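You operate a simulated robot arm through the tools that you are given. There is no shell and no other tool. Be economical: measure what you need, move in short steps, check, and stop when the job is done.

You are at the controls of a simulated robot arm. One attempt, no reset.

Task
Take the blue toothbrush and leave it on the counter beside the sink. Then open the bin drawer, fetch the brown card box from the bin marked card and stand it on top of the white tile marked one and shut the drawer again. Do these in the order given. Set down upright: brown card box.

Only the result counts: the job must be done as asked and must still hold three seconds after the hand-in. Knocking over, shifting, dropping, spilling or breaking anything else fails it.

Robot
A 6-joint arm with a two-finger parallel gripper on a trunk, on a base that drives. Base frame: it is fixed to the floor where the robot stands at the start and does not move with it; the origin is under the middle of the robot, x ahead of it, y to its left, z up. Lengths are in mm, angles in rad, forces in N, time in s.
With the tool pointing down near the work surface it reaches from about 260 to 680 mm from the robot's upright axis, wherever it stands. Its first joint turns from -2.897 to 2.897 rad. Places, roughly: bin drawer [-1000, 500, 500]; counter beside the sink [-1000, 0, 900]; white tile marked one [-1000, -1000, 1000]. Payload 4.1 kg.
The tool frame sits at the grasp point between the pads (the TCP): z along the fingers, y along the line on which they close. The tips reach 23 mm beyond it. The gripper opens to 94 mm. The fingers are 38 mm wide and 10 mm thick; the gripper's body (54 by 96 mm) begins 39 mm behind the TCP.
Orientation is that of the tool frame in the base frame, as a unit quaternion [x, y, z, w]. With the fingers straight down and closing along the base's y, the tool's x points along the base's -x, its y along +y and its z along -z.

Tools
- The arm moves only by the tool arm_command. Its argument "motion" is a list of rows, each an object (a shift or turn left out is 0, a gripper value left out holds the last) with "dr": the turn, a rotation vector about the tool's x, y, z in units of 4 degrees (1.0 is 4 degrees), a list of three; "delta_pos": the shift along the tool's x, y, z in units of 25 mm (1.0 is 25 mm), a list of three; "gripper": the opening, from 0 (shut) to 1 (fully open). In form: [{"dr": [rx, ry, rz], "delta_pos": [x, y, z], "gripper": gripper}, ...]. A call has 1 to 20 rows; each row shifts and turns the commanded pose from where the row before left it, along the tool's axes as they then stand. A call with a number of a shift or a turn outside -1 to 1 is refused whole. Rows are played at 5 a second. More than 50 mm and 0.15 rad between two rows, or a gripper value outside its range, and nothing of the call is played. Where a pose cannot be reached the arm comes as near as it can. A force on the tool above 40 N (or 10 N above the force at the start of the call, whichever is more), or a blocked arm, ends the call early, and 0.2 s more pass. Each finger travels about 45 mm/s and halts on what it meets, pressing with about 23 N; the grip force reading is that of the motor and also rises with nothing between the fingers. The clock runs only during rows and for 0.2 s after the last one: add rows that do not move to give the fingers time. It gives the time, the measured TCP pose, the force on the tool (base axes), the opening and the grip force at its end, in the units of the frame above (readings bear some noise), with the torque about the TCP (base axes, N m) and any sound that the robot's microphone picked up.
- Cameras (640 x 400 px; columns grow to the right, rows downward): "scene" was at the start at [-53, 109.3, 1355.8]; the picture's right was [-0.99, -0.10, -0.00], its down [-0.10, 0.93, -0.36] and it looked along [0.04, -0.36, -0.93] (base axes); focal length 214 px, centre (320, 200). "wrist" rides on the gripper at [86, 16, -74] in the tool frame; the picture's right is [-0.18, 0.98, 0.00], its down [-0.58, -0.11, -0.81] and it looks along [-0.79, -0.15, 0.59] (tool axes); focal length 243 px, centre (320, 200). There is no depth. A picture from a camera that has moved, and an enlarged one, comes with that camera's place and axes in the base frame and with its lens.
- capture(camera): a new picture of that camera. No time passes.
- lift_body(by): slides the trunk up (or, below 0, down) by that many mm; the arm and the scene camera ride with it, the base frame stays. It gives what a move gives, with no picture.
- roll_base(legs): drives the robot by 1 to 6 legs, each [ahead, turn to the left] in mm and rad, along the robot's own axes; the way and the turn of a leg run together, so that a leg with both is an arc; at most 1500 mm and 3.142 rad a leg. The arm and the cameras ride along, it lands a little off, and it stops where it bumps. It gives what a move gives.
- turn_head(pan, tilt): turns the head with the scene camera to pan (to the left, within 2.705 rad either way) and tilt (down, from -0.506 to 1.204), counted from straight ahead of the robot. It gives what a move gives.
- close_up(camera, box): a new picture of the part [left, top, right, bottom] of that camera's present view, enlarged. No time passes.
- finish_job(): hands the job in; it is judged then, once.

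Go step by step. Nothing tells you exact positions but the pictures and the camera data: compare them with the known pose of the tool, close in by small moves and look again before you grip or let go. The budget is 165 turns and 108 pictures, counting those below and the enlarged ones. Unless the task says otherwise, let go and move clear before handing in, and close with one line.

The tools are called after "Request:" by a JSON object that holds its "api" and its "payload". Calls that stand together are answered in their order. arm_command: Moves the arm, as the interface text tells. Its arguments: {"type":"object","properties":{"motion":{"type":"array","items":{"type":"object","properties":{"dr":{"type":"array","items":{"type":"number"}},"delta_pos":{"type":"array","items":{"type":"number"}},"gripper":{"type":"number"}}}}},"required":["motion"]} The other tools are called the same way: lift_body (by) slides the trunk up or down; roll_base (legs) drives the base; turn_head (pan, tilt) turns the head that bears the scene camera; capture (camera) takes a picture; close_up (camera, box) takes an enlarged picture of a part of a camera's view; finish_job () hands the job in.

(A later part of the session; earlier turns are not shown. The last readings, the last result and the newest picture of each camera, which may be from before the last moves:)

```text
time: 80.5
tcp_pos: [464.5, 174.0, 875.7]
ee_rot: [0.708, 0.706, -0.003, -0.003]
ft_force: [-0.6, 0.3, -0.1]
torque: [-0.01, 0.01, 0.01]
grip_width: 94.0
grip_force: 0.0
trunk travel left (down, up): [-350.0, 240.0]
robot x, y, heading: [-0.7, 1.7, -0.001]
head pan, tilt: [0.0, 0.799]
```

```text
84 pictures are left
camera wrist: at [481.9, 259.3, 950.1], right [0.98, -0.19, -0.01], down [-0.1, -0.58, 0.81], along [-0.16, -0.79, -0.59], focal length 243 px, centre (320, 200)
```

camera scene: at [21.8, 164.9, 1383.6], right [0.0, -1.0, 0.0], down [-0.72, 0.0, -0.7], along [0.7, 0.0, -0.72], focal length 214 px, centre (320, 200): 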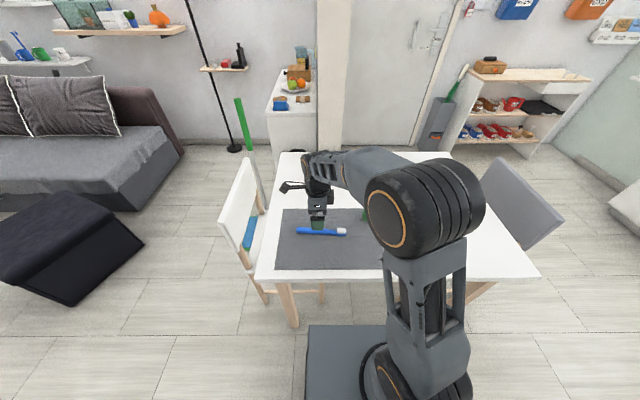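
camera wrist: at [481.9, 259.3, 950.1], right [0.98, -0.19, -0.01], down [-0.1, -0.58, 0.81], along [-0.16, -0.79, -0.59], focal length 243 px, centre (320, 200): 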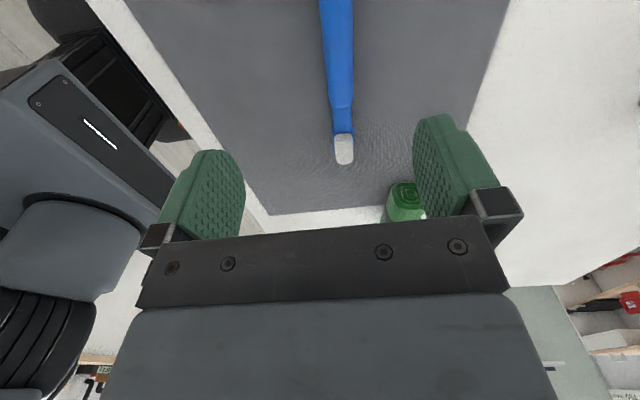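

Request:
{"api": "arm_command", "payload": {"motion": [{"delta_pos": [0, 0.45, 0], "gripper": 0.6}, {"delta_pos": [0, 0, 1]}, {"delta_pos": [0, 0, 1]}, {"delta_pos": [0, 0, 0.9]}, {}]}}

Request:
{"api": "capture", "payload": {"camera": "wrist"}}

Request:
{"api": "close_up", "payload": {"camera": "scene", "box": [260, 170, 400, 260]}}

```text
time: 81.7
tcp_pos: [477.5, 175.2, 802.5]
ee_rot: [0.708, 0.706, -0.003, -0.004]
ft_force: [-0.4, 0.1, 0.4]
torque: [0.0, 0.0, 0.02]
grip_width: 56.6
grip_force: 0.2
trunk travel left (down, up): [-350.0, 240.0]
robot x, y, heading: [0.4, -1.8, 0.001]
head pan, tilt: [0.0, 0.799]
```

```text
83 pictures are left
camera wrist: at [493.8, 259.4, 876.7], right [0.98, -0.19, -0.01], down [-0.1, -0.58, 0.81], along [-0.16, -0.79, -0.59], focal length 243 px, centre (320, 200)
```

wrist: 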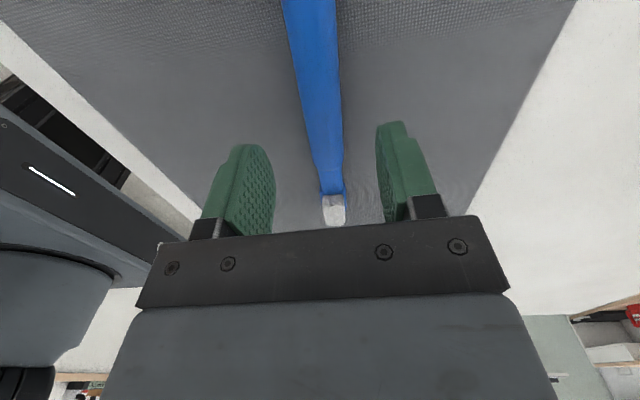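

```text
4.44 times, centred on (330, 215) of scene
camera zoom: at [22.0, 165.0, 1383.5], right [0.0, -1.0, 0.0], down [-0.72, 0.0, -0.7], along [0.7, 0.0, -0.72], focal length 953 px, centre (276, 133)
```

zoom: 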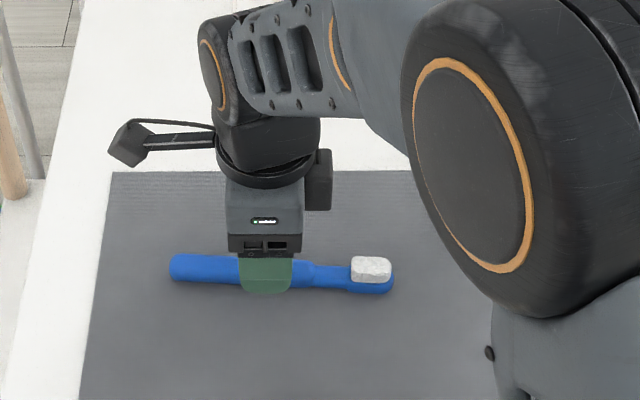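

The fingers straddle the handle. Lower a bit and close.

Request:
{"api": "arm_command", "payload": {"motion": [{"delta_pos": [0, 0, 0.12]}, {"delta_pos": [0, 0, 0.12]}, {}]}}

Request:
{"api": "arm_command", "payload": {"motion": [{"gripper": 0.0}, {}, {}, {}, {}]}}

Request:
{"api": "capture", "payload": {"camera": "wrist"}}

```text
time: 82.5
tcp_pos: [476.2, 173.7, 794.9]
ee_rot: [0.708, 0.706, -0.004, -0.004]
ft_force: [0.2, 0.6, 0.2]
torque: [0.01, -0.01, 0.03]
grip_width: 56.7
grip_force: 0.1
trunk travel left (down, up): [-350.0, 240.0]
robot x, y, heading: [2.4, 2.0, -0.001]
head pan, tilt: [0.0, 0.799]
```

```text
time: 83.7
tcp_pos: [476.0, 174.7, 796.4]
ee_rot: [0.708, 0.706, -0.002, -0.003]
ft_force: [-0.8, 0.4, 0.0]
torque: [-0.01, -0.03, 0.02]
grip_width: 0.0
grip_force: 22.3
trunk travel left (down, up): [-350.0, 240.0]
robot x, y, heading: [2.1, -2.1, -0.003]
head pan, tilt: [0.0, 0.799]
```

```text
81 pictures are left
camera wrist: at [493.9, 259.9, 870.6], right [0.98, -0.19, -0.01], down [-0.1, -0.58, 0.81], along [-0.16, -0.79, -0.59], focal length 243 px, centre (320, 200)
```

wrist: 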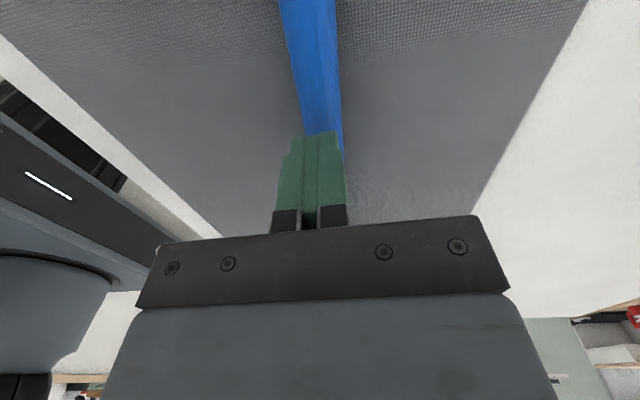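

The fingers closed above the brush, so the table is lower than I took it. Open, step down carefully, and watch the force.

Request:
{"api": "arm_command", "payload": {"motion": [{"gripper": 0.6}, {}, {}, {}, {"delta_pos": [0, 0, 0.2]}, {"delta_pos": [0, 0, 0.2]}, {"delta_pos": [0, 0, 0.2]}, {}]}}

Request:
{"api": "close_up", "payload": {"camera": "scene", "box": [280, 200, 360, 250]}}

Request:
{"api": "capture", "payload": {"camera": "wrist"}}

```text
time: 85.5
tcp_pos: [476.2, 173.6, 783.1]
ee_rot: [0.708, 0.706, -0.003, -0.003]
ft_force: [-0.7, -0.7, -0.2]
torque: [0.02, -0.02, -0.02]
grip_width: 56.2
grip_force: 0.1
trunk travel left (down, up): [-350.0, 240.0]
robot x, y, heading: [-0.7, 2.8, 0.003]
head pan, tilt: [0.0, 0.799]
```

```text
8.00 times, centred on (320, 225) of scene
camera zoom: at [21.9, 164.9, 1383.5], right [0.0, -1.0, 0.0], down [-0.72, 0.0, -0.7], along [0.7, 0.0, -0.72], focal length 1716 px, centre (320, 0)
```

zoom: 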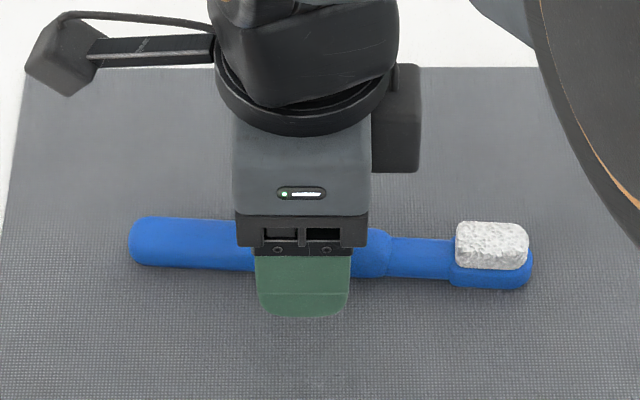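

```text
79 pictures are left
camera wrist: at [493.5, 259.2, 855.6], right [0.98, -0.19, -0.01], down [-0.1, -0.58, 0.81], along [-0.16, -0.79, -0.59], focal length 243 px, centre (320, 200)
```

wrist: 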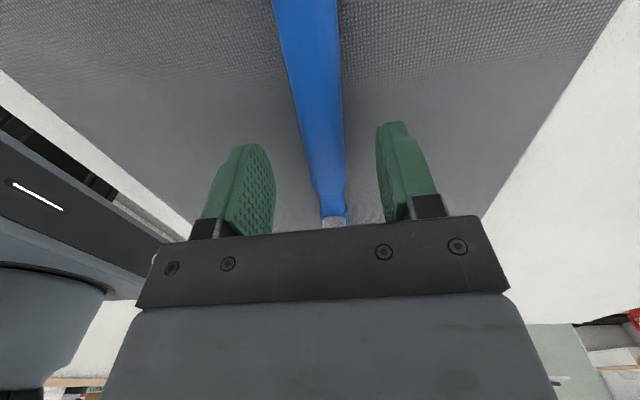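

Request:
{"api": "arm_command", "payload": {"motion": [{"delta_pos": [0, 0, 0.2]}, {"delta_pos": [0, 0, 0.2]}, {"delta_pos": [0, 0, 0.2]}, {}]}}

Request:
{"api": "close_up", "payload": {"camera": "scene", "box": [280, 200, 360, 250]}}

```text
time: 86.5
tcp_pos: [476.5, 173.4, 766.5]
ee_rot: [0.709, 0.705, -0.002, -0.005]
ft_force: [-0.6, 0.2, -0.8]
torque: [-0.01, -0.02, 0.03]
grip_width: 56.7
grip_force: 0.1
trunk travel left (down, up): [-350.0, 240.0]
robot x, y, heading: [1.4, 0.7, -0.002]
head pan, tilt: [0.0, 0.799]
```

```text
8.00 times, centred on (320, 225) of scene
camera zoom: at [21.9, 164.9, 1383.5], right [0.0, -1.0, 0.0], down [-0.72, 0.0, -0.7], along [0.7, 0.0, -0.72], focal length 1716 px, centre (320, 0)
```

zoom: 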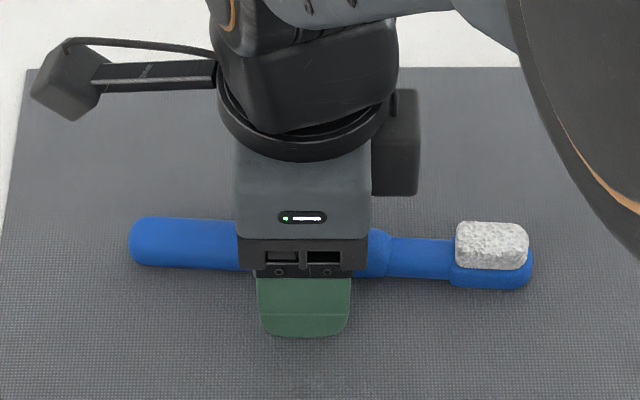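

Request:
{"api": "arm_command", "payload": {"motion": [{"delta_pos": [0, 0, 0.1]}, {"gripper": 0.0}, {}, {}, {}, {}]}}

Request:
{"api": "capture", "payload": {"camera": "wrist"}}

```text
time: 87.8
tcp_pos: [477.3, 174.5, 765.7]
ee_rot: [0.708, 0.706, 0.0, -0.003]
ft_force: [16.3, -1.6, 29.9]
torque: [-0.47, -0.8, 0.32]
grip_width: 21.2
grip_force: 23.3
trunk travel left (down, up): [-350.0, 240.0]
robot x, y, heading: [3.2, -1.5, -0.0]
head pan, tilt: [0.0, 0.799]
```

```text
77 pictures are left
camera wrist: at [494.6, 260.0, 840.5], right [0.98, -0.19, 0.0], down [-0.11, -0.58, 0.8], along [-0.15, -0.79, -0.59], focal length 243 px, centre (320, 200)
```

wrist: 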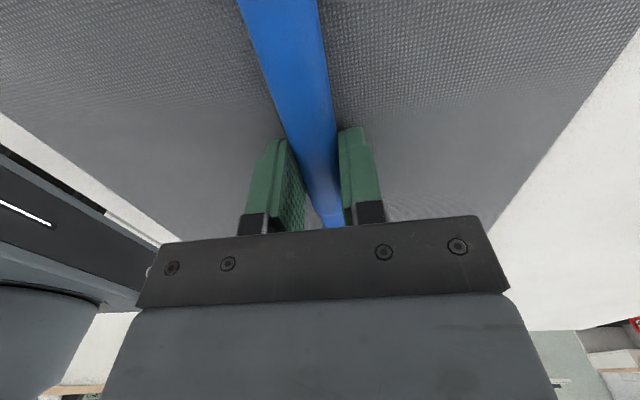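

It's gripped at 21 mm wide. Lift.

Request:
{"api": "arm_command", "payload": {"motion": [{"delta_pos": [0, 0, -0.3]}, {"delta_pos": [0, 0, -0.6]}, {"delta_pos": [0, 0, -1]}, {"delta_pos": [0, 0, -1]}, {"delta_pos": [0, 0, -1]}, {"delta_pos": [0, 0, -1]}, {}]}}

Request:
{"api": "capture", "payload": {"camera": "scene"}}

Request:
{"api": "capture", "payload": {"camera": "wrist"}}

```text
time: 89.5
tcp_pos: [476.1, 172.7, 886.9]
ee_rot: [0.708, 0.706, -0.003, -0.004]
ft_force: [0.3, -0.3, -0.4]
torque: [0.01, -0.01, 0.0]
grip_width: 0.0
grip_force: 22.4
trunk travel left (down, up): [-350.0, 240.0]
robot x, y, heading: [-1.2, -0.4, 0.001]
head pan, tilt: [0.0, 0.799]
```

```text
76 pictures are left
camera scene: at [21.8, 164.8, 1383.5], right [0.0, -1.0, 0.0], down [-0.72, 0.0, -0.7], along [0.7, 0.0, -0.72], focal length 214 px, centre (320, 200)
```

scene: 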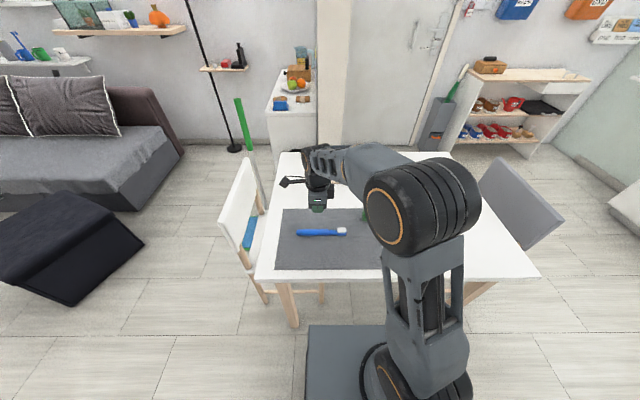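

```text
75 pictures are left
camera wrist: at [494.0, 258.5, 961.0], right [0.98, -0.19, -0.01], down [-0.1, -0.58, 0.81], along [-0.16, -0.79, -0.59], focal length 243 px, centre (320, 200)
```

wrist: 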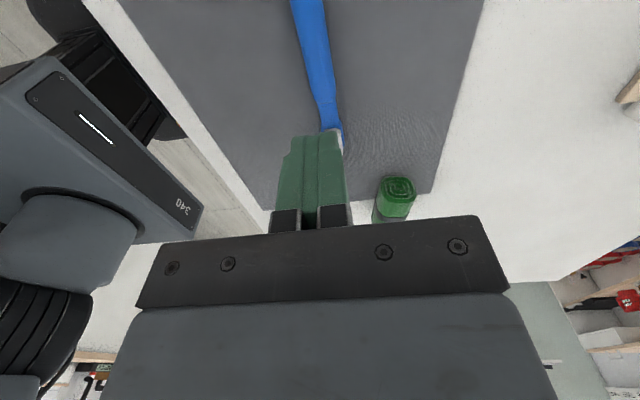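

It slipped because the grip was above the handle's middle. I'll reopen, realign by −8 mm in x and a 4° yaw, and go about 12 mm lower.

Request:
{"api": "arm_command", "payload": {"motion": [{"dr": [0, 0, -1], "delta_pos": [0, -0.32, 0], "gripper": 0.6}, {"delta_pos": [0, 0, 1]}, {"delta_pos": [0, 0, 1]}, {"delta_pos": [0, 0, 1]}, {"delta_pos": [0, 0, 1]}, {"delta_pos": [0, 0, 0.5]}, {"delta_pos": [0, 0, 0.3]}, {"delta_pos": [0, 0, 0.2]}, {"delta_pos": [0, 0, 0.2]}, {}]}}

Request:
{"api": "capture", "payload": {"camera": "wrist"}}

Request:
{"api": "close_up", "payload": {"camera": "scene", "box": [280, 200, 360, 250]}}

```text
time: 91.4
tcp_pos: [471.6, 174.7, 766.2]
ee_rot: [0.683, 0.73, 0.003, -0.001]
ft_force: [1.9, -1.1, 20.2]
torque: [-0.47, 0.6, 0.12]
grip_width: 56.1
grip_force: 0.1
trunk travel left (down, up): [-350.0, 240.0]
robot x, y, heading: [0.5, -1.0, 0.0]
head pan, tilt: [0.0, 0.799]
stopped in row 9: the force on the tool passed its limit (the readings are from after the stop); the commanded pose is now the measured one
```

```text
74 pictures are left
camera wrist: at [481.6, 260.3, 840.8], right [0.99, -0.12, 0.0], down [-0.07, -0.59, 0.8], along [-0.09, -0.8, -0.6], focal length 243 px, centre (320, 200)
```

wrist: 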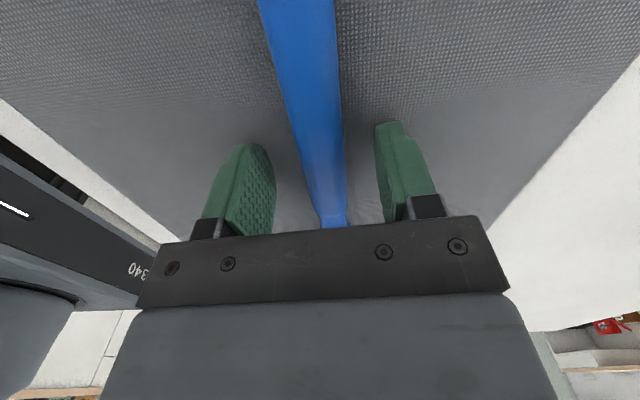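

```text
8.00 times, centred on (320, 225) of scene
camera zoom: at [20.9, 164.2, 1383.8], right [0.0, -1.0, 0.0], down [-0.72, 0.0, -0.7], along [0.7, 0.0, -0.72], focal length 1716 px, centre (320, 0)
```

zoom: 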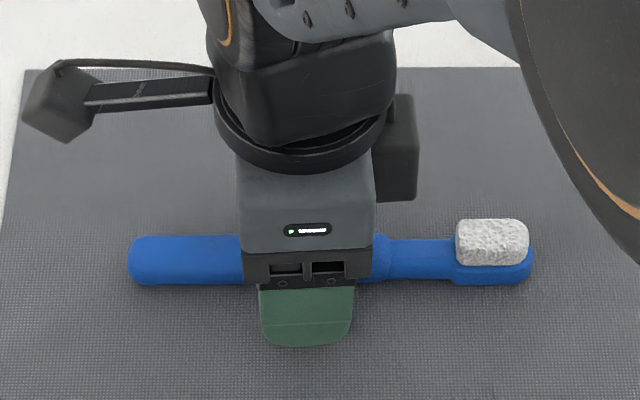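

The tips touch the table at TCP z≈766, so the depth is right. I'll lift 2 mm, close, then raise in small monitored steps.

Request:
{"api": "arm_command", "payload": {"motion": [{"delta_pos": [0, -0.04, -0.06]}, {"gripper": 0.0}, {}, {}, {}, {}, {}]}}

Request:
{"api": "capture", "payload": {"camera": "wrist"}}

Request:
{"api": "arm_command", "payload": {"motion": [{"delta_pos": [0, 0, -0.2]}, {"delta_pos": [0, 0, -0.2]}, {"delta_pos": [0, 0, -0.2]}, {}]}}

Request:
{"api": "close_up", "payload": {"camera": "scene", "box": [280, 200, 360, 250]}}

```text
time: 93.0
tcp_pos: [470.3, 173.7, 766.2]
ee_rot: [0.684, 0.73, 0.002, -0.002]
ft_force: [5.6, 1.3, 18.4]
torque: [-0.25, -0.28, 0.09]
grip_width: 21.1
grip_force: 23.2
trunk travel left (down, up): [-350.0, 240.0]
robot x, y, heading: [-0.8, -1.6, 0.002]
head pan, tilt: [0.0, 0.799]
```

```text
72 pictures are left
camera wrist: at [479.9, 260.4, 840.6], right [0.99, -0.12, 0.0], down [-0.07, -0.59, 0.8], along [-0.1, -0.8, -0.59], focal length 243 px, centre (320, 200)
```

wrist: 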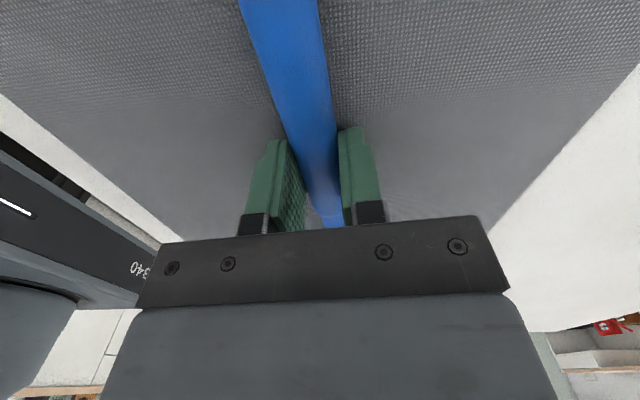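

```text
time: 94.0
tcp_pos: [470.1, 174.9, 779.8]
ee_rot: [0.684, 0.73, 0.0, -0.002]
ft_force: [-0.4, 0.1, 0.3]
torque: [-0.02, 0.02, 0.0]
grip_width: 21.3
grip_force: 23.2
trunk travel left (down, up): [-350.0, 240.0]
robot x, y, heading: [1.7, -2.6, -0.003]
head pan, tilt: [0.0, 0.799]
```

```text
8.00 times, centred on (320, 225) of scene
camera zoom: at [21.8, 164.9, 1383.5], right [0.0, -1.0, 0.0], down [-0.72, 0.0, -0.7], along [0.7, 0.0, -0.72], focal length 1716 px, centre (320, 0)
```

zoom: 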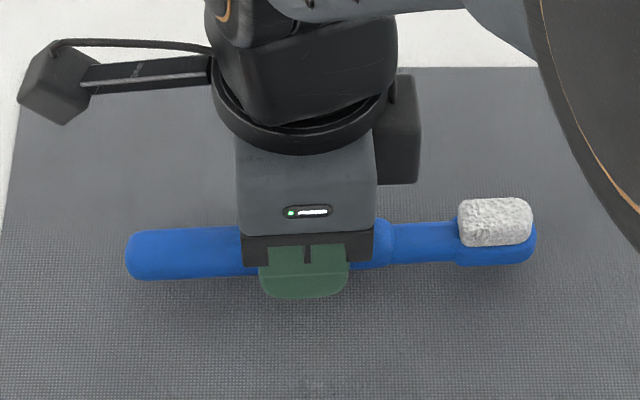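

It's holding this time. Continue lifting gently.

Request:
{"api": "arm_command", "payload": {"motion": [{"delta_pos": [0, 0, -0.3]}, {"delta_pos": [0, 0, -0.3]}, {"delta_pos": [0, 0, -0.3]}, {"delta_pos": [0, 0, -0.3]}, {"delta_pos": [0, 0, -0.4]}, {"delta_pos": [0, 0, -0.4]}, {"delta_pos": [0, 0, -0.4]}, {"delta_pos": [0, 0, -0.4]}, {"delta_pos": [0, 0, -0.4]}, {"delta_pos": [0, 0, -0.4]}, {"delta_pos": [0, 0, -0.4]}, {"delta_pos": [0, 0, -0.4]}, {"delta_pos": [0, 0, -0.3]}, {}]}}

Request:
{"api": "capture", "payload": {"camera": "wrist"}}

```text
time: 97.0
tcp_pos: [470.1, 174.4, 896.3]
ee_rot: [0.683, 0.731, 0.0, -0.003]
ft_force: [0.4, 0.2, -0.8]
torque: [0.01, 0.02, -0.04]
grip_width: 21.4
grip_force: 23.3
trunk travel left (down, up): [-350.0, 240.0]
robot x, y, heading: [0.5, 1.6, 0.004]
head pan, tilt: [0.0, 0.799]
```

```text
70 pictures are left
camera wrist: at [480.5, 260.2, 971.3], right [0.99, -0.12, 0.0], down [-0.07, -0.59, 0.8], along [-0.1, -0.8, -0.59], focal length 243 px, centre (320, 200)
```

wrist: 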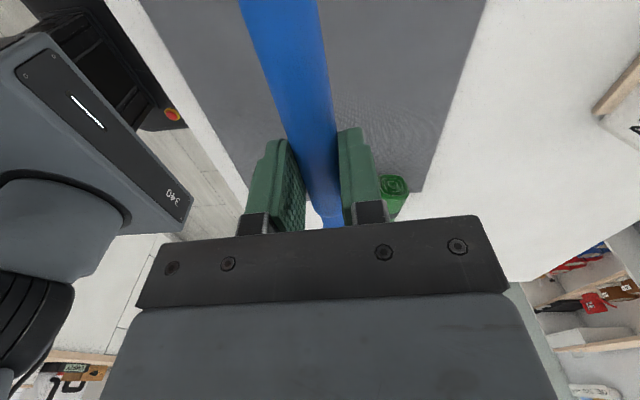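

The brush is secure. Raise it well clear before driving.

Request:
{"api": "arm_command", "payload": {"motion": [{"delta_pos": [0, 0, -0.5]}, {"delta_pos": [0, 0, -0.5]}, {"delta_pos": [0, 0, -0.5]}, {"delta_pos": [0, 0, -0.5]}, {"delta_pos": [0, 0, -0.5]}, {"delta_pos": [0, 0, -0.5]}, {"delta_pos": [0, 0, -0.5]}, {"delta_pos": [0, 0, -0.5]}, {"delta_pos": [0, 0, -0.5]}, {"delta_pos": [0, 0, -0.5]}, {"delta_pos": [0, 0, -0.5]}, {"delta_pos": [0, 0, -0.5]}, {"delta_pos": [0, 0, -0.5]}, {"delta_pos": [0, 0, -0.5]}, {"delta_pos": [0, 0, -0.5]}, {"delta_pos": [0, 0, -0.3]}, {}]}}

Request:
{"api": "roll_base", "payload": {"legs": [[-150, 0], [0, -1.57], [0, -1.57]]}}

Request:
{"api": "capture", "payload": {"camera": "scene"}}

```text
time: 100.6
tcp_pos: [471.0, 172.7, 1092.2]
ee_rot: [0.684, 0.73, 0.0, -0.003]
ft_force: [0.5, 0.4, 0.0]
torque: [0.0, -0.02, -0.01]
grip_width: 21.1
grip_force: 22.7
trunk travel left (down, up): [-350.0, 240.0]
robot x, y, heading: [-2.3, -0.9, 0.001]
head pan, tilt: [0.0, 0.799]
```

```text
time: 109.6
tcp_pos: [-621.0, -172.7, 1091.7]
ee_rot: [0.73, -0.684, 0.002, 0.0]
ft_force: [0.6, 0.3, -0.6]
torque: [-0.02, 0.01, 0.0]
grip_width: 21.1
grip_force: 23.9
trunk travel left (down, up): [-350.0, 240.0]
robot x, y, heading: [-149.4, -3.5, 3.14]
head pan, tilt: [0.0, 0.799]
```

```text
69 pictures are left
camera scene: at [-169.9, -167.9, 1383.5], right [0.0, 1.0, 0.0], down [0.72, 0.0, -0.7], along [-0.7, 0.0, -0.72], focal length 214 px, centre (320, 200)
```

scene: 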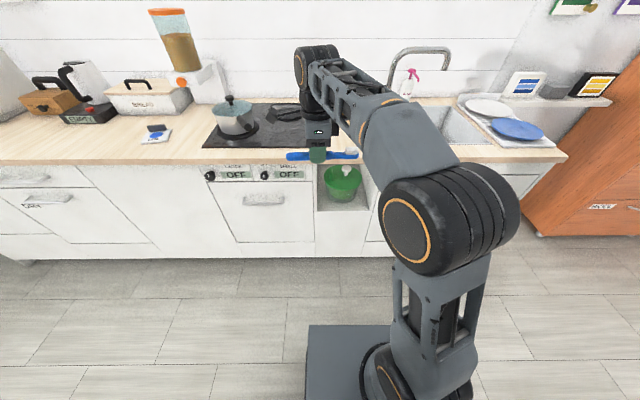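

Request:
{"api": "close_up", "payload": {"camera": "scene", "box": [280, 60, 580, 240]}}

Request:
{"api": "close_up", "payload": {"camera": "scene", "box": [0, 60, 300, 240]}}

```text
2.13 times, centred on (430, 150) of scene
camera zoom: at [-169.9, -167.9, 1383.5], right [0.0, 1.0, 0.0], down [0.72, 0.0, -0.7], along [-0.7, 0.0, -0.72], focal length 458 px, centre (85, 307)
```

zoom: 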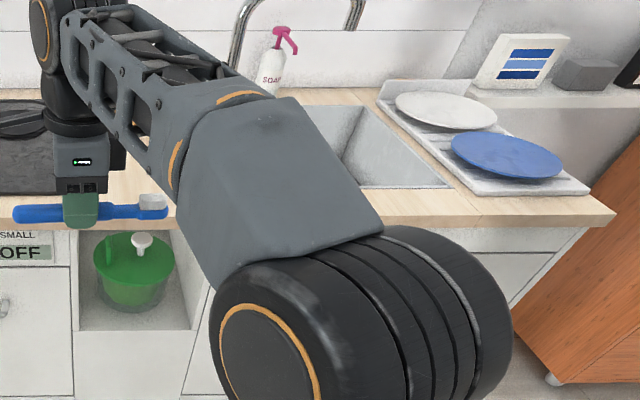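

```text
2.13 times, centred on (150, 150) of scene
camera zoom: at [-169.9, -167.9, 1383.5], right [0.0, 1.0, 0.0], down [0.72, 0.0, -0.7], along [-0.7, 0.0, -0.72], focal length 458 px, centre (683, 307)
```

zoom: 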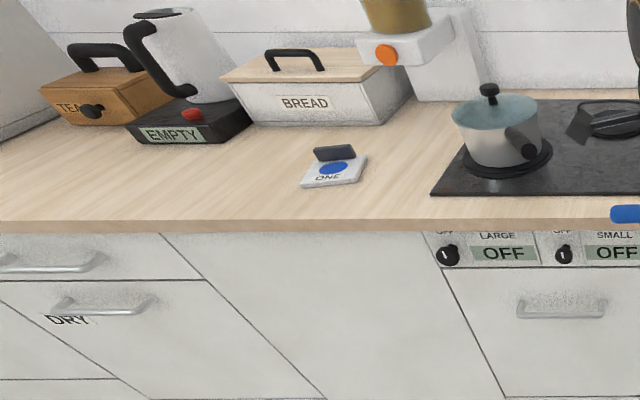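

The tile marked ONE is on the counter left of the stove. The free counter between the stove and sink is around y≈0. Drive 150 mm closer, then move the brush over (−960, 0).

Request:
{"api": "roll_base", "payload": {"legs": [[150, 0]]}}

Request:
{"api": "arm_command", "payload": {"motion": [{"delta_pos": [-0.5, 0.5, 0]}, {"delta_pos": [-0.6, 0.7, 0]}, {"delta_pos": [-0.6, 0.7, 0]}, {"delta_pos": [-0.6, 0.7, 0]}, {"delta_pos": [-0.6, 0.7, 0]}, {"delta_pos": [-0.6, 0.7, 0]}, {"delta_pos": [-0.6, 0.7, 0]}, {"delta_pos": [-0.6, 0.7, 0]}, {"delta_pos": [-0.6, 0.7, 0]}, {"delta_pos": [-0.6, 0.7, 0]}, {"delta_pos": [-0.6, 0.7, 0]}, {"delta_pos": [-0.5, 0.4, 0]}, {}]}}

Request:
{"api": "capture", "payload": {"camera": "scene"}}

Request:
{"api": "capture", "payload": {"camera": "wrist"}}

```text
time: 111.0
tcp_pos: [-771.1, -170.9, 1091.9]
ee_rot: [0.729, -0.685, 0.002, 0.0]
ft_force: [-0.3, 0.9, -0.6]
torque: [-0.03, -0.02, 0.0]
grip_width: 21.3
grip_force: 23.4
trunk travel left (down, up): [-350.0, 240.0]
robot x, y, heading: [-299.7, -0.7, 3.135]
head pan, tilt: [0.0, 0.799]
```

```text
time: 113.8
tcp_pos: [-926.9, -11.7, 1066.8]
ee_rot: [0.729, -0.684, 0.002, 0.0]
ft_force: [-0.3, -0.8, -0.6]
torque: [-0.01, 0.0, -0.01]
grip_width: 21.0
grip_force: 23.1
out of reach, approached as far as the arm can: row 8, 9, 10, 11, 12
trunk travel left (down, up): [-350.0, 240.0]
robot x, y, heading: [-300.6, -2.8, 3.14]
head pan, tilt: [0.0, 0.799]
```

```text
66 pictures are left
camera scene: at [-319.3, -167.3, 1383.5], right [0.0, 1.0, 0.0], down [0.72, 0.0, -0.7], along [-0.7, 0.0, -0.72], focal length 214 px, centre (320, 200)
```

scene: 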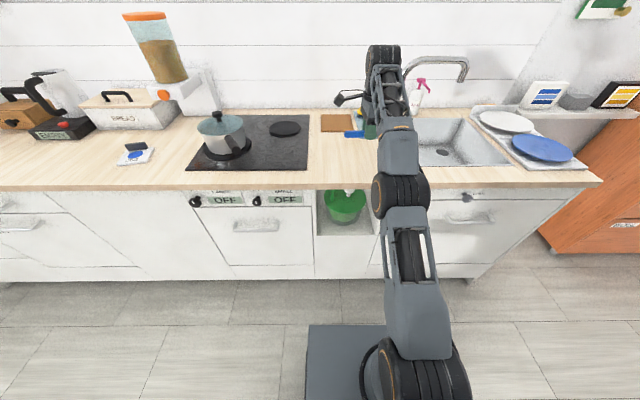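

```text
65 pictures are left
camera wrist: at [-936.7, -99.9, 1141.0], right [-0.99, 0.12, 0.0], down [0.07, 0.59, 0.8], along [0.1, 0.8, -0.59], focal length 243 px, centre (320, 200)
```

wrist: 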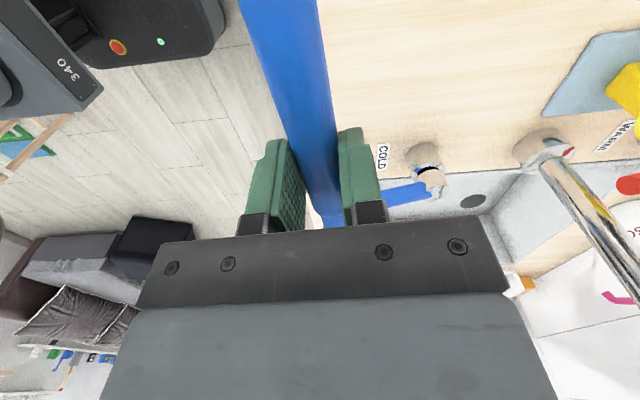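

There's free counter between stove and sink. Drive 50 mm closer, shift slightly toward −y, and lower.

Request:
{"api": "roll_base", "payload": {"legs": [[50, 0]]}}

Request:
{"api": "arm_command", "payload": {"motion": [{"delta_pos": [0.5, 0, 0.5]}, {"delta_pos": [0.5, 0, 0.6]}, {"delta_pos": [0, 0, 0.6]}, {"delta_pos": [0, 0, 0.6]}, {"delta_pos": [0, 0, 0.6]}, {"delta_pos": [0, 0, 0.5]}, {"delta_pos": [0, 0, 0.4]}, {}]}}

Request:
{"api": "capture", "payload": {"camera": "wrist"}}

Request:
{"api": "close_up", "payload": {"camera": "scene", "box": [240, 80, 480, 220]}}

```text
time: 114.7
tcp_pos: [-976.6, -12.0, 1067.6]
ee_rot: [0.729, -0.685, 0.002, 0.0]
ft_force: [0.0, -0.7, 0.7]
torque: [0.02, 0.03, 0.0]
grip_width: 21.1
grip_force: 23.2
trunk travel left (down, up): [-350.0, 240.0]
robot x, y, heading: [-347.7, 4.6, 3.135]
head pan, tilt: [0.0, 0.799]
```

```text
time: 116.5
tcp_pos: [-974.7, -37.8, 971.8]
ee_rot: [0.729, -0.684, 0.003, 0.001]
ft_force: [0.5, -0.3, -0.9]
torque: [-0.01, 0.0, -0.02]
grip_width: 21.0
grip_force: 23.0
trunk travel left (down, up): [-350.0, 240.0]
robot x, y, heading: [-350.1, 1.0, 3.138]
head pan, tilt: [0.0, 0.799]
```

```text
64 pictures are left
camera wrist: at [-985.5, -125.2, 1045.3], right [-0.99, 0.12, 0.0], down [0.07, 0.59, 0.8], along [0.1, 0.8, -0.59], focal length 243 px, centre (320, 200)
```

wrist: 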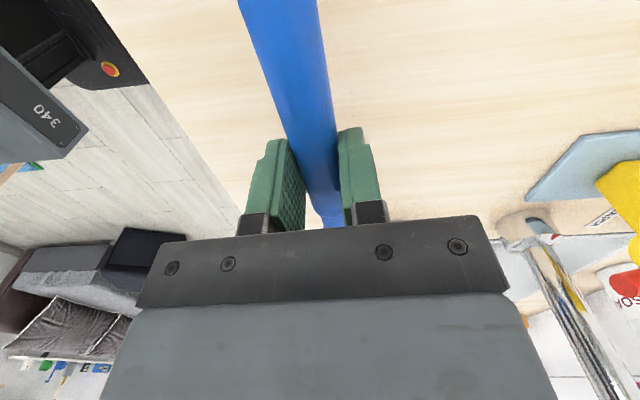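

```text
2.67 times, centred on (360, 150) of scene
camera zoom: at [-370.0, -167.2, 1383.5], right [0.0, 1.0, 0.0], down [0.72, 0.0, -0.7], along [-0.7, 0.0, -0.72], focal length 572 px, centre (213, 333)
```

zoom: 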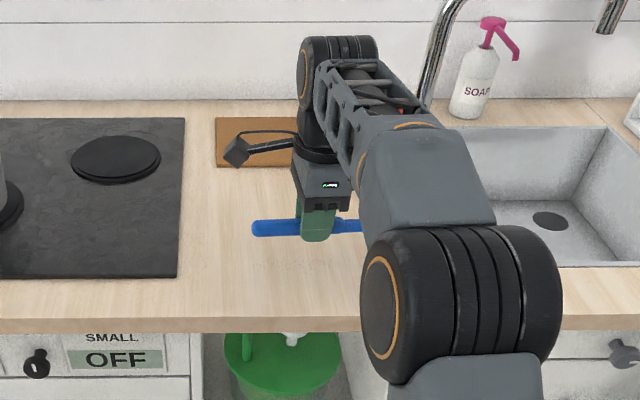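

Request:
{"api": "arm_command", "payload": {"motion": [{"delta_pos": [0, 0, 0.3]}, {"delta_pos": [0, 0, 0.3]}, {"delta_pos": [0, 0, 0.3]}, {"delta_pos": [0, 0, 0.2]}, {"delta_pos": [0, 0, 0.2]}, {}]}}

Request:
{"api": "close_up", "payload": {"camera": "scene", "box": [320, 140, 400, 190]}}

```text
time: 117.9
tcp_pos: [-974.6, -38.2, 938.8]
ee_rot: [0.729, -0.685, 0.002, 0.0]
ft_force: [-0.5, 0.3, -1.2]
torque: [-0.01, -0.06, 0.02]
grip_width: 20.9
grip_force: 23.4
trunk travel left (down, up): [-350.0, 240.0]
robot x, y, heading: [-347.2, -0.0, 3.142]
head pan, tilt: [0.0, 0.799]
```

```text
8.00 times, centred on (360, 165) of scene
camera zoom: at [-370.0, -167.2, 1383.5], right [0.0, 1.0, 0.0], down [0.72, 0.0, -0.7], along [-0.7, 0.0, -0.72], focal length 1716 px, centre (0, 480)
```

zoom: 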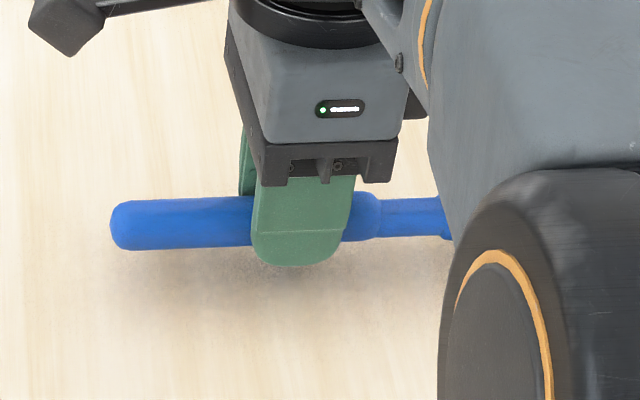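

Request:
{"api": "arm_command", "payload": {"motion": [{"delta_pos": [0, 0, 0.1]}, {"delta_pos": [0, 0, 0.1]}, {"delta_pos": [0, 0, 0.1]}, {"delta_pos": [0, 0, 0.1]}, {"delta_pos": [0, 0, 0.1]}, {"delta_pos": [0, 0, 0.1]}, {"delta_pos": [0, 0, 0.1]}]}}

Request:
{"api": "close_up", "payload": {"camera": "scene", "box": [320, 140, 400, 190]}}

```text
time: 119.5
tcp_pos: [-975.0, -37.6, 923.2]
ee_rot: [0.729, -0.684, 0.002, 0.001]
ft_force: [-0.9, -0.5, 4.5]
torque: [0.08, 0.11, -0.03]
grip_width: 21.3
grip_force: 23.0
trunk travel left (down, up): [-350.0, 240.0]
robot x, y, heading: [-350.1, 0.2, 3.136]
head pan, tilt: [0.0, 0.799]
```

```text
8.00 times, centred on (360, 165) of scene
camera zoom: at [-369.5, -167.2, 1383.7], right [0.0, 1.0, 0.0], down [0.72, 0.0, -0.7], along [-0.7, 0.0, -0.72], focal length 1716 px, centre (0, 480)
```

zoom: 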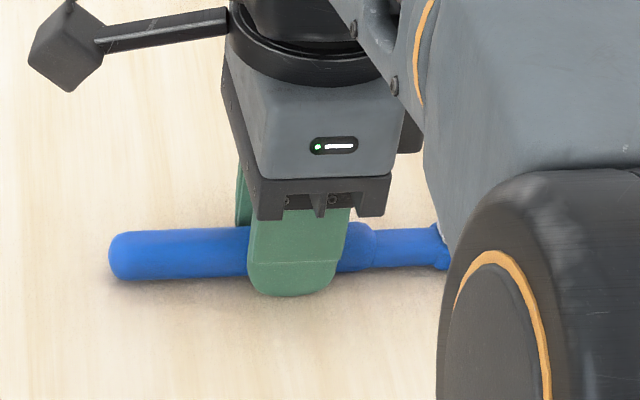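

It's in contact. Release gradually and rise straight up.

Request:
{"api": "arm_command", "payload": {"motion": [{"gripper": 0.27}, {"gripper": 0.32}, {"gripper": 0.4}, {"gripper": 0.5}, {}, {}, {"delta_pos": [0, 0, -0.3]}, {"delta_pos": [0, 0, -0.6]}, {"delta_pos": [0, 0, -1]}, {"delta_pos": [0, 0, -1]}, {"delta_pos": [0, 0, -1]}, {"delta_pos": [0, 0, -1]}, {"delta_pos": [0, 0, -1]}]}}

Request:
{"api": "capture", "payload": {"camera": "wrist"}}

```text
time: 122.3
tcp_pos: [-975.0, -37.9, 1069.4]
ee_rot: [0.729, -0.685, 0.002, 0.0]
ft_force: [0.2, 0.2, 0.6]
torque: [-0.02, 0.0, 0.01]
grip_width: 46.9
grip_force: 0.0
trunk travel left (down, up): [-350.0, 240.0]
robot x, y, heading: [-349.5, -3.8, 3.137]
head pan, tilt: [0.0, 0.799]
```

```text
60 pictures are left
camera wrist: at [-985.2, -125.2, 1142.8], right [-0.99, 0.12, 0.0], down [0.07, 0.59, 0.8], along [0.1, 0.8, -0.59], focal length 243 px, centre (320, 200)
```

wrist: 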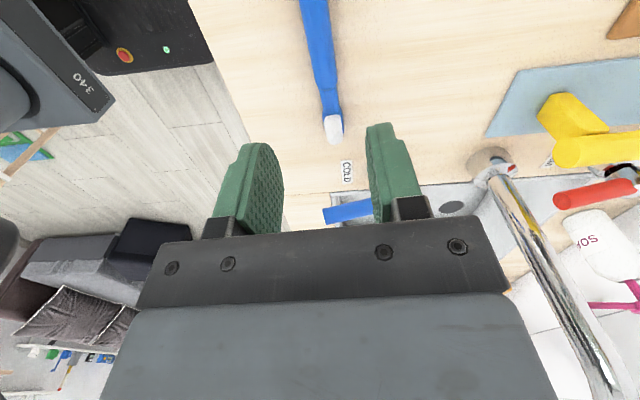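

The brush is placed. Next I'll back away and move over to face the bin drawer around y≈450.

Request:
{"api": "roll_base", "payload": {"legs": [[-200, 0], [0, -1.57], [450, 0], [0, 1.57]]}}

Request:
{"api": "turn_head", "payload": {"pan": 0.1, "tilt": 0.7}}

Request:
{"api": "capture", "payload": {"camera": "scene"}}

```text
time: 134.0
tcp_pos: [-754.4, 411.0, 1068.7]
ee_rot: [0.725, -0.688, 0.001, 0.001]
ft_force: [-0.1, -0.4, -0.1]
torque: [-0.01, -0.02, -0.02]
grip_width: 46.8
grip_force: 0.0
trunk travel left (down, up): [-350.0, 240.0]
robot x, y, heading: [-125.7, 443.9, 3.123]
head pan, tilt: [0.0, 0.799]
```

```text
time: 134.7
tcp_pos: [-754.7, 411.0, 1068.9]
ee_rot: [0.725, -0.689, 0.002, 0.0]
ft_force: [0.5, -0.1, -0.4]
torque: [0.03, 0.0, 0.01]
grip_width: 47.2
grip_force: 0.1
trunk travel left (down, up): [-350.0, 240.0]
robot x, y, heading: [-126.0, 444.6, 3.124]
head pan, tilt: [0.099, 0.7]
```

```text
59 pictures are left
camera scene: at [-154.6, 266.6, 1391.7], right [-0.08, 1.0, 0.0], down [0.64, 0.05, -0.76], along [-0.76, -0.06, -0.64], focal length 214 px, centre (320, 200)
```

scene: 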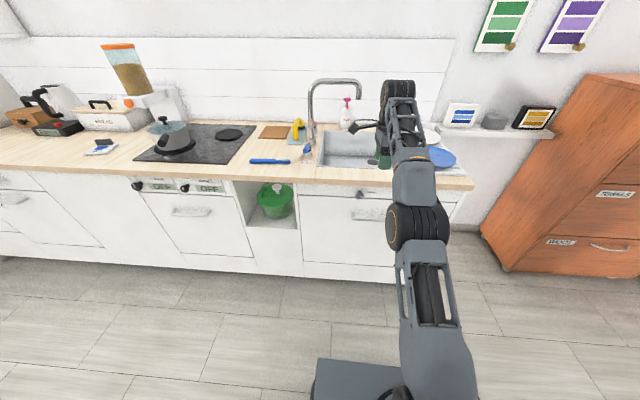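

Request:
{"api": "close_up", "payload": {"camera": "scene", "box": [290, 160, 480, 280]}}

Request:
{"api": "capture", "payload": {"camera": "wrist"}}

```text
3.33 times, centred on (385, 220) of scene
camera zoom: at [-154.6, 266.6, 1391.7], right [-0.08, 1.0, 0.0], down [0.64, 0.05, -0.76], along [-0.76, -0.06, -0.64], focal length 715 px, centre (103, 133)
```

zoom: 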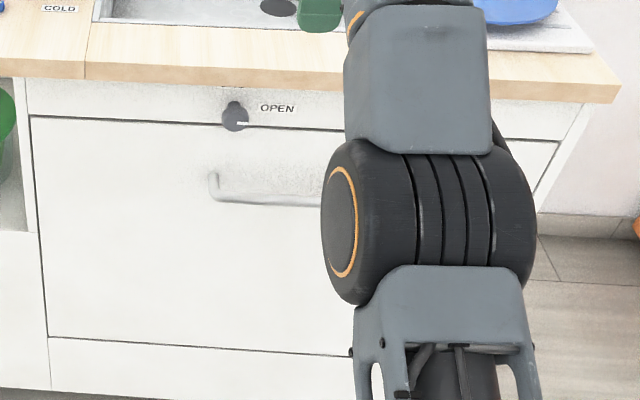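

```text
57 pictures are left
camera wrist: at [-765.1, 323.6, 1143.4], right [-0.99, 0.13, 0.0], down [0.08, 0.59, 0.8], along [0.11, 0.8, -0.59], focal length 243 px, centre (320, 200)
```

wrist: 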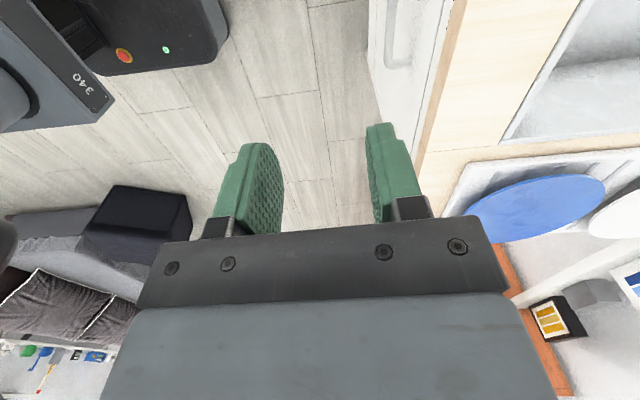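

Request:
{"api": "close_up", "payload": {"camera": "scene", "box": [335, 180, 400, 225]}}

```text
8.89 times, centred on (368, 202) of scene
camera zoom: at [-154.6, 266.6, 1391.7], right [-0.08, 1.0, 0.0], down [0.64, 0.05, -0.76], along [-0.76, -0.06, -0.64], focal length 1906 px, centre (-102, 178)
```

zoom: 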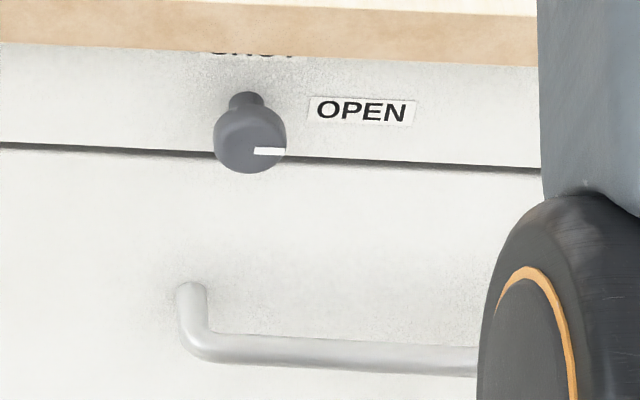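

The knob points to OPEN and the handle bar is at about z≈725, y 370–530. Pitch the tool horizontal toward the drawer, fingers closing vertically.

Request:
{"api": "arm_command", "payload": {"motion": [{"dr": [-1, 0, 0]}, {"dr": [-1, 0, 0]}, {"dr": [-1, 0, 0]}, {"dr": [-1, 0, 0]}, {"dr": [-1, 0, 0]}, {"dr": [-1, 0, 0]}, {"dr": [-1, 0, 0]}, {"dr": [-1, 0, 0]}, {"dr": [-1, 0, 0]}, {"dr": [-1, 0, 0]}, {"dr": [-1, 0, 0]}, {"dr": [-1, 0, 0]}, {"dr": [-1, 0, 0]}, {"dr": [-1, 0, 0]}, {"dr": [-1, 0, 0]}, {"dr": [-1, 0, 0]}, {"dr": [-1, 0, 0]}, {"dr": [-1, 0, 0]}, {"dr": [-1, 0, 0]}, {"dr": [-1, 0, 0]}]}}

Request:
{"api": "arm_command", "payload": {"motion": [{"dr": [-1, 0, 0]}, {"dr": [-1, 0, 0]}, {"dr": [-0.5, 0, 0]}, {}]}}

Request:
{"api": "capture", "payload": {"camera": "wrist"}}

```text
time: 138.9
tcp_pos: [-753.9, 412.2, 1068.8]
ee_rot: [0.554, -0.528, -0.443, 0.467]
ft_force: [0.2, -0.3, -0.2]
torque: [0.01, 0.02, 0.01]
grip_width: 47.0
grip_force: 0.0
trunk travel left (down, up): [-350.0, 240.0]
robot x, y, heading: [-129.5, 446.0, 3.133]
head pan, tilt: [0.099, 0.7]
```

```text
time: 139.9
tcp_pos: [-753.9, 412.1, 1068.3]
ee_rot: [0.512, -0.488, -0.486, 0.514]
ft_force: [1.0, 0.1, -0.5]
torque: [0.03, 0.01, 0.0]
grip_width: 47.1
grip_force: 0.1
trunk travel left (down, up): [-350.0, 240.0]
robot x, y, heading: [-127.5, 441.5, 3.13]
head pan, tilt: [0.099, 0.7]
```

```text
55 pictures are left
camera wrist: at [-674.4, 328.4, 1085.1], right [-0.01, 0.19, 0.98], down [0.77, 0.62, -0.11], along [-0.63, 0.76, -0.15], focal length 243 px, centre (320, 200)
```

wrist: 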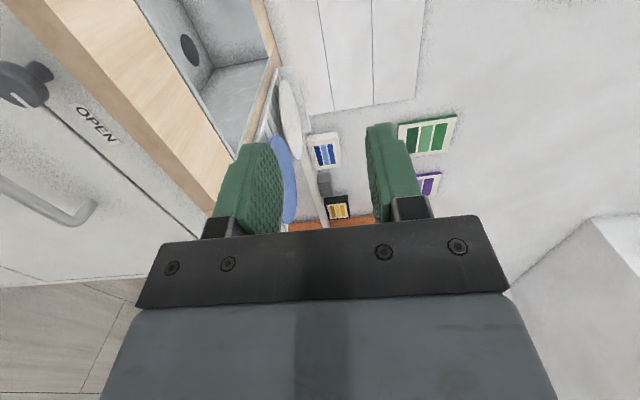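

The tool is horizontal. Straighten the 3° yaw, shift to y≈449, and lower toward handle height.

Request:
{"api": "arm_command", "payload": {"motion": [{"dr": [0, -0.75, 0], "delta_pos": [-0.75, 0, 0]}, {"delta_pos": [-0.75, 0, 0]}, {"delta_pos": [0, -1, 0]}, {"delta_pos": [0, -1, 0]}, {"delta_pos": [0, -1, 0]}, {"delta_pos": [0, -1, 0]}, {"delta_pos": [0, -1, 0]}, {"delta_pos": [0, -1, 0]}, {"delta_pos": [0, -1, 0]}, {"delta_pos": [0, -1, 0]}, {"delta_pos": [0, -1, 0]}, {"delta_pos": [0, -1, 0]}, {"delta_pos": [0, -1, 0]}, {}]}}

Request:
{"api": "capture", "payload": {"camera": "wrist"}}

Request:
{"api": "capture", "payload": {"camera": "scene"}}

```text
time: 142.9
tcp_pos: [-754.5, 446.9, 793.4]
ee_rot: [-0.5, 0.501, 0.499, -0.501]
ft_force: [-0.4, -0.3, 0.1]
torque: [-0.01, 0.0, 0.04]
grip_width: 47.2
grip_force: 0.1
trunk travel left (down, up): [-350.0, 240.0]
robot x, y, heading: [-131.7, 444.5, 3.126]
head pan, tilt: [0.099, 0.7]
```

```text
54 pictures are left
camera wrist: at [-679.8, 360.0, 809.7], right [0.0, 0.19, 0.98], down [0.81, 0.58, -0.11], along [-0.59, 0.79, -0.15], focal length 243 px, centre (320, 200)
```

wrist: 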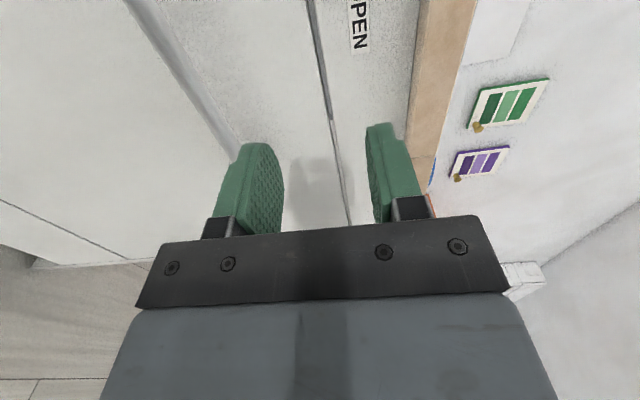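

```text
53 pictures are left
camera scene: at [-154.7, 266.6, 1391.8], right [-0.08, 1.0, 0.0], down [0.64, 0.05, -0.76], along [-0.76, -0.06, -0.64], focal length 214 px, centre (320, 200)
```

scene: 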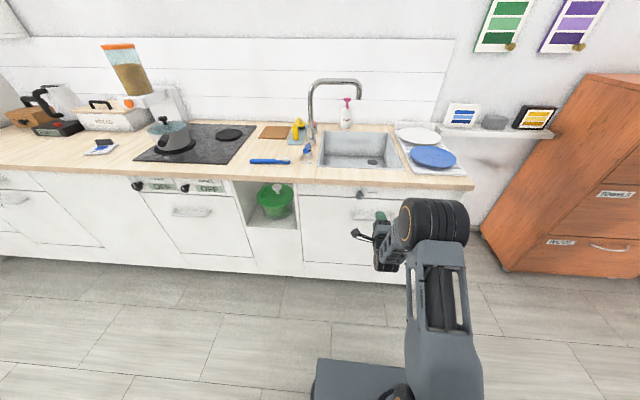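

Request:
{"api": "arm_command", "payload": {"motion": [{"delta_pos": [0, -1, 0]}, {"delta_pos": [0, -1, 0]}, {"delta_pos": [0, -1, 0]}, {"delta_pos": [0, -0.8, 0]}, {}]}}

Request:
{"api": "capture", "payload": {"camera": "wrist"}}

Request:
{"api": "close_up", "payload": {"camera": "scene", "box": [340, 180, 440, 280]}}

```text
time: 144.1
tcp_pos: [-753.7, 449.8, 699.2]
ee_rot: [-0.499, 0.501, 0.499, -0.501]
ft_force: [-0.3, 0.1, -0.1]
torque: [0.01, 0.05, 0.0]
grip_width: 47.1
grip_force: 0.2
trunk travel left (down, up): [-350.0, 240.0]
robot x, y, heading: [-129.4, 439.6, 3.126]
head pan, tilt: [0.099, 0.7]
```

```text
52 pictures are left
camera wrist: at [-679.1, 361.6, 714.2], right [0.0, 0.19, 0.98], down [0.81, 0.58, -0.11], along [-0.59, 0.79, -0.15], focal length 243 px, centre (320, 200)
```

wrist: 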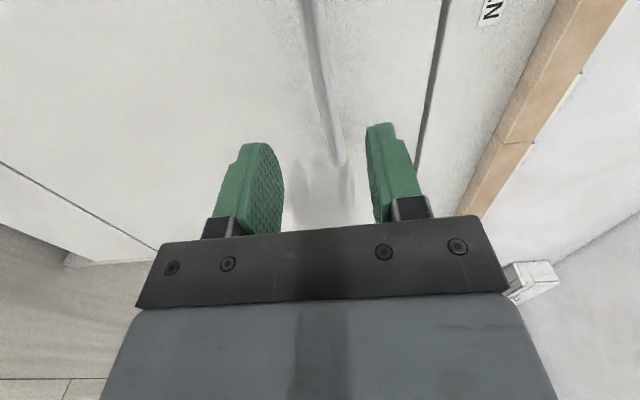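

```text
4.00 times, centred on (390, 230) of scene
camera zoom: at [-154.7, 266.6, 1391.8], right [-0.08, 1.0, 0.0], down [0.64, 0.05, -0.76], along [-0.76, -0.06, -0.64], focal length 858 px, centre (40, 80)
```

zoom: 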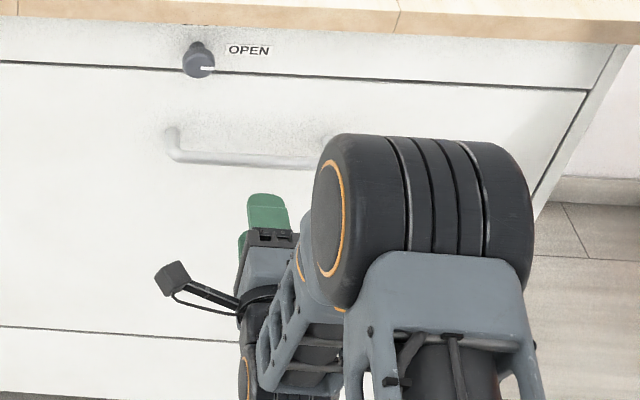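

The bar is at about x −864, z 696, between the fingers' levels. Advance most of the way and check.

Request:
{"api": "arm_command", "payload": {"motion": [{"delta_pos": [0, 0, 1]}, {"delta_pos": [0, 0, 1]}, {"delta_pos": [0, 0, 0.8]}, {"delta_pos": [0, 0, 0.6]}, {}]}}

Request:
{"api": "capture", "payload": {"camera": "wrist"}}

```text
time: 145.3
tcp_pos: [-840.3, 449.9, 700.3]
ee_rot: [-0.5, 0.502, 0.498, -0.5]
ft_force: [-0.8, -0.1, 0.0]
torque: [0.0, 0.0, -0.02]
grip_width: 47.0
grip_force: 0.1
trunk travel left (down, up): [-350.0, 240.0]
robot x, y, heading: [-128.4, 442.4, 3.122]
head pan, tilt: [0.099, 0.7]
```

```text
50 pictures are left
camera wrist: at [-765.2, 361.9, 716.4], right [0.0, 0.19, 0.98], down [0.81, 0.58, -0.11], along [-0.59, 0.79, -0.15], focal length 243 px, centre (320, 200)
```

wrist: 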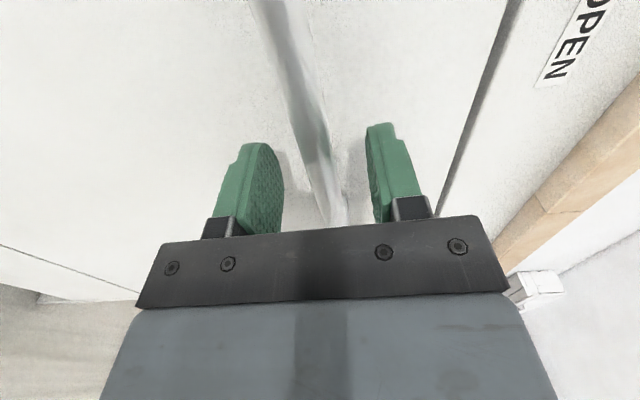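

Request:
{"api": "arm_command", "payload": {"motion": [{"delta_pos": [0, 0, 0.4]}, {"delta_pos": [0, 0, 0.3]}, {}, {"gripper": 0.0}, {}, {}, {}, {}]}}

Request:
{"api": "capture", "payload": {"camera": "wrist"}}

```text
time: 147.1
tcp_pos: [-856.9, 447.3, 700.0]
ee_rot: [0.499, -0.501, -0.499, 0.501]
ft_force: [-1.7, 0.2, 3.9]
torque: [0.75, -0.02, 0.06]
grip_width: 15.6
grip_force: 45.2
trunk travel left (down, up): [-350.0, 240.0]
robot x, y, heading: [-129.3, 438.0, 3.124]
head pan, tilt: [0.099, 0.7]
```

```text
49 pictures are left
camera wrist: at [-782.4, 360.9, 716.0], right [0.0, 0.19, 0.98], down [0.81, 0.58, -0.11], along [-0.59, 0.79, -0.15], focal length 243 px, centre (320, 200)
```

wrist: 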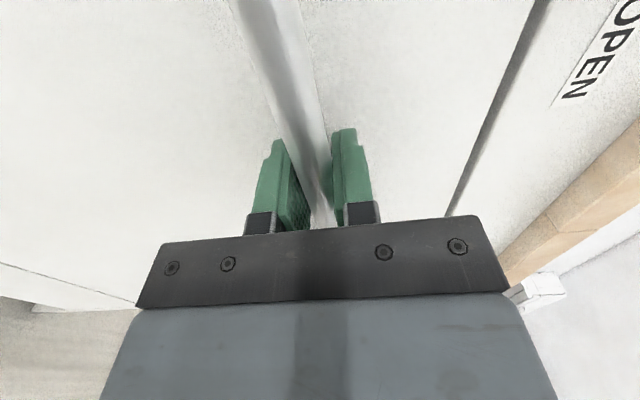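

The handle is gripped. Pull with the arm in moderate steps.

Request:
{"api": "arm_command", "payload": {"motion": [{"delta_pos": [0, 0, -0.3]}, {"delta_pos": [0, 0, -0.5]}, {"delta_pos": [0, 0, -0.5]}, {"delta_pos": [0, 0, -0.5]}, {"delta_pos": [0, 0, -0.5]}, {"delta_pos": [0, 0, -0.5]}, {"delta_pos": [0, 0, -0.5]}, {"delta_pos": [0, 0, -0.5]}, {"delta_pos": [0, 0, -0.5]}, {"delta_pos": [0, 0, -0.5]}, {"delta_pos": [0, 0, -0.5]}, {"delta_pos": [0, 0, -0.5]}, {}]}}

Request:
{"api": "capture", "payload": {"camera": "scene"}}

```text
time: 149.9
tcp_pos: [-711.1, 448.6, 700.7]
ee_rot: [-0.498, 0.501, 0.5, -0.501]
ft_force: [1.0, 10.7, 20.8]
torque: [0.86, 0.0, -1.32]
grip_width: 15.4
grip_force: 44.8
trunk travel left (down, up): [-350.0, 240.0]
robot x, y, heading: [-130.7, 443.7, 3.129]
head pan, tilt: [0.099, 0.7]
```

```text
48 pictures are left
camera scene: at [-152.7, 267.5, 1392.0], right [-0.08, 1.0, 0.0], down [0.64, 0.05, -0.77], along [-0.76, -0.06, -0.64], focal length 214 px, centre (320, 200)
```

scene: 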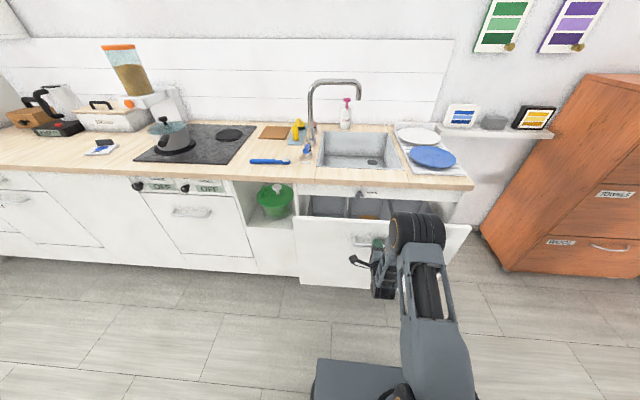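

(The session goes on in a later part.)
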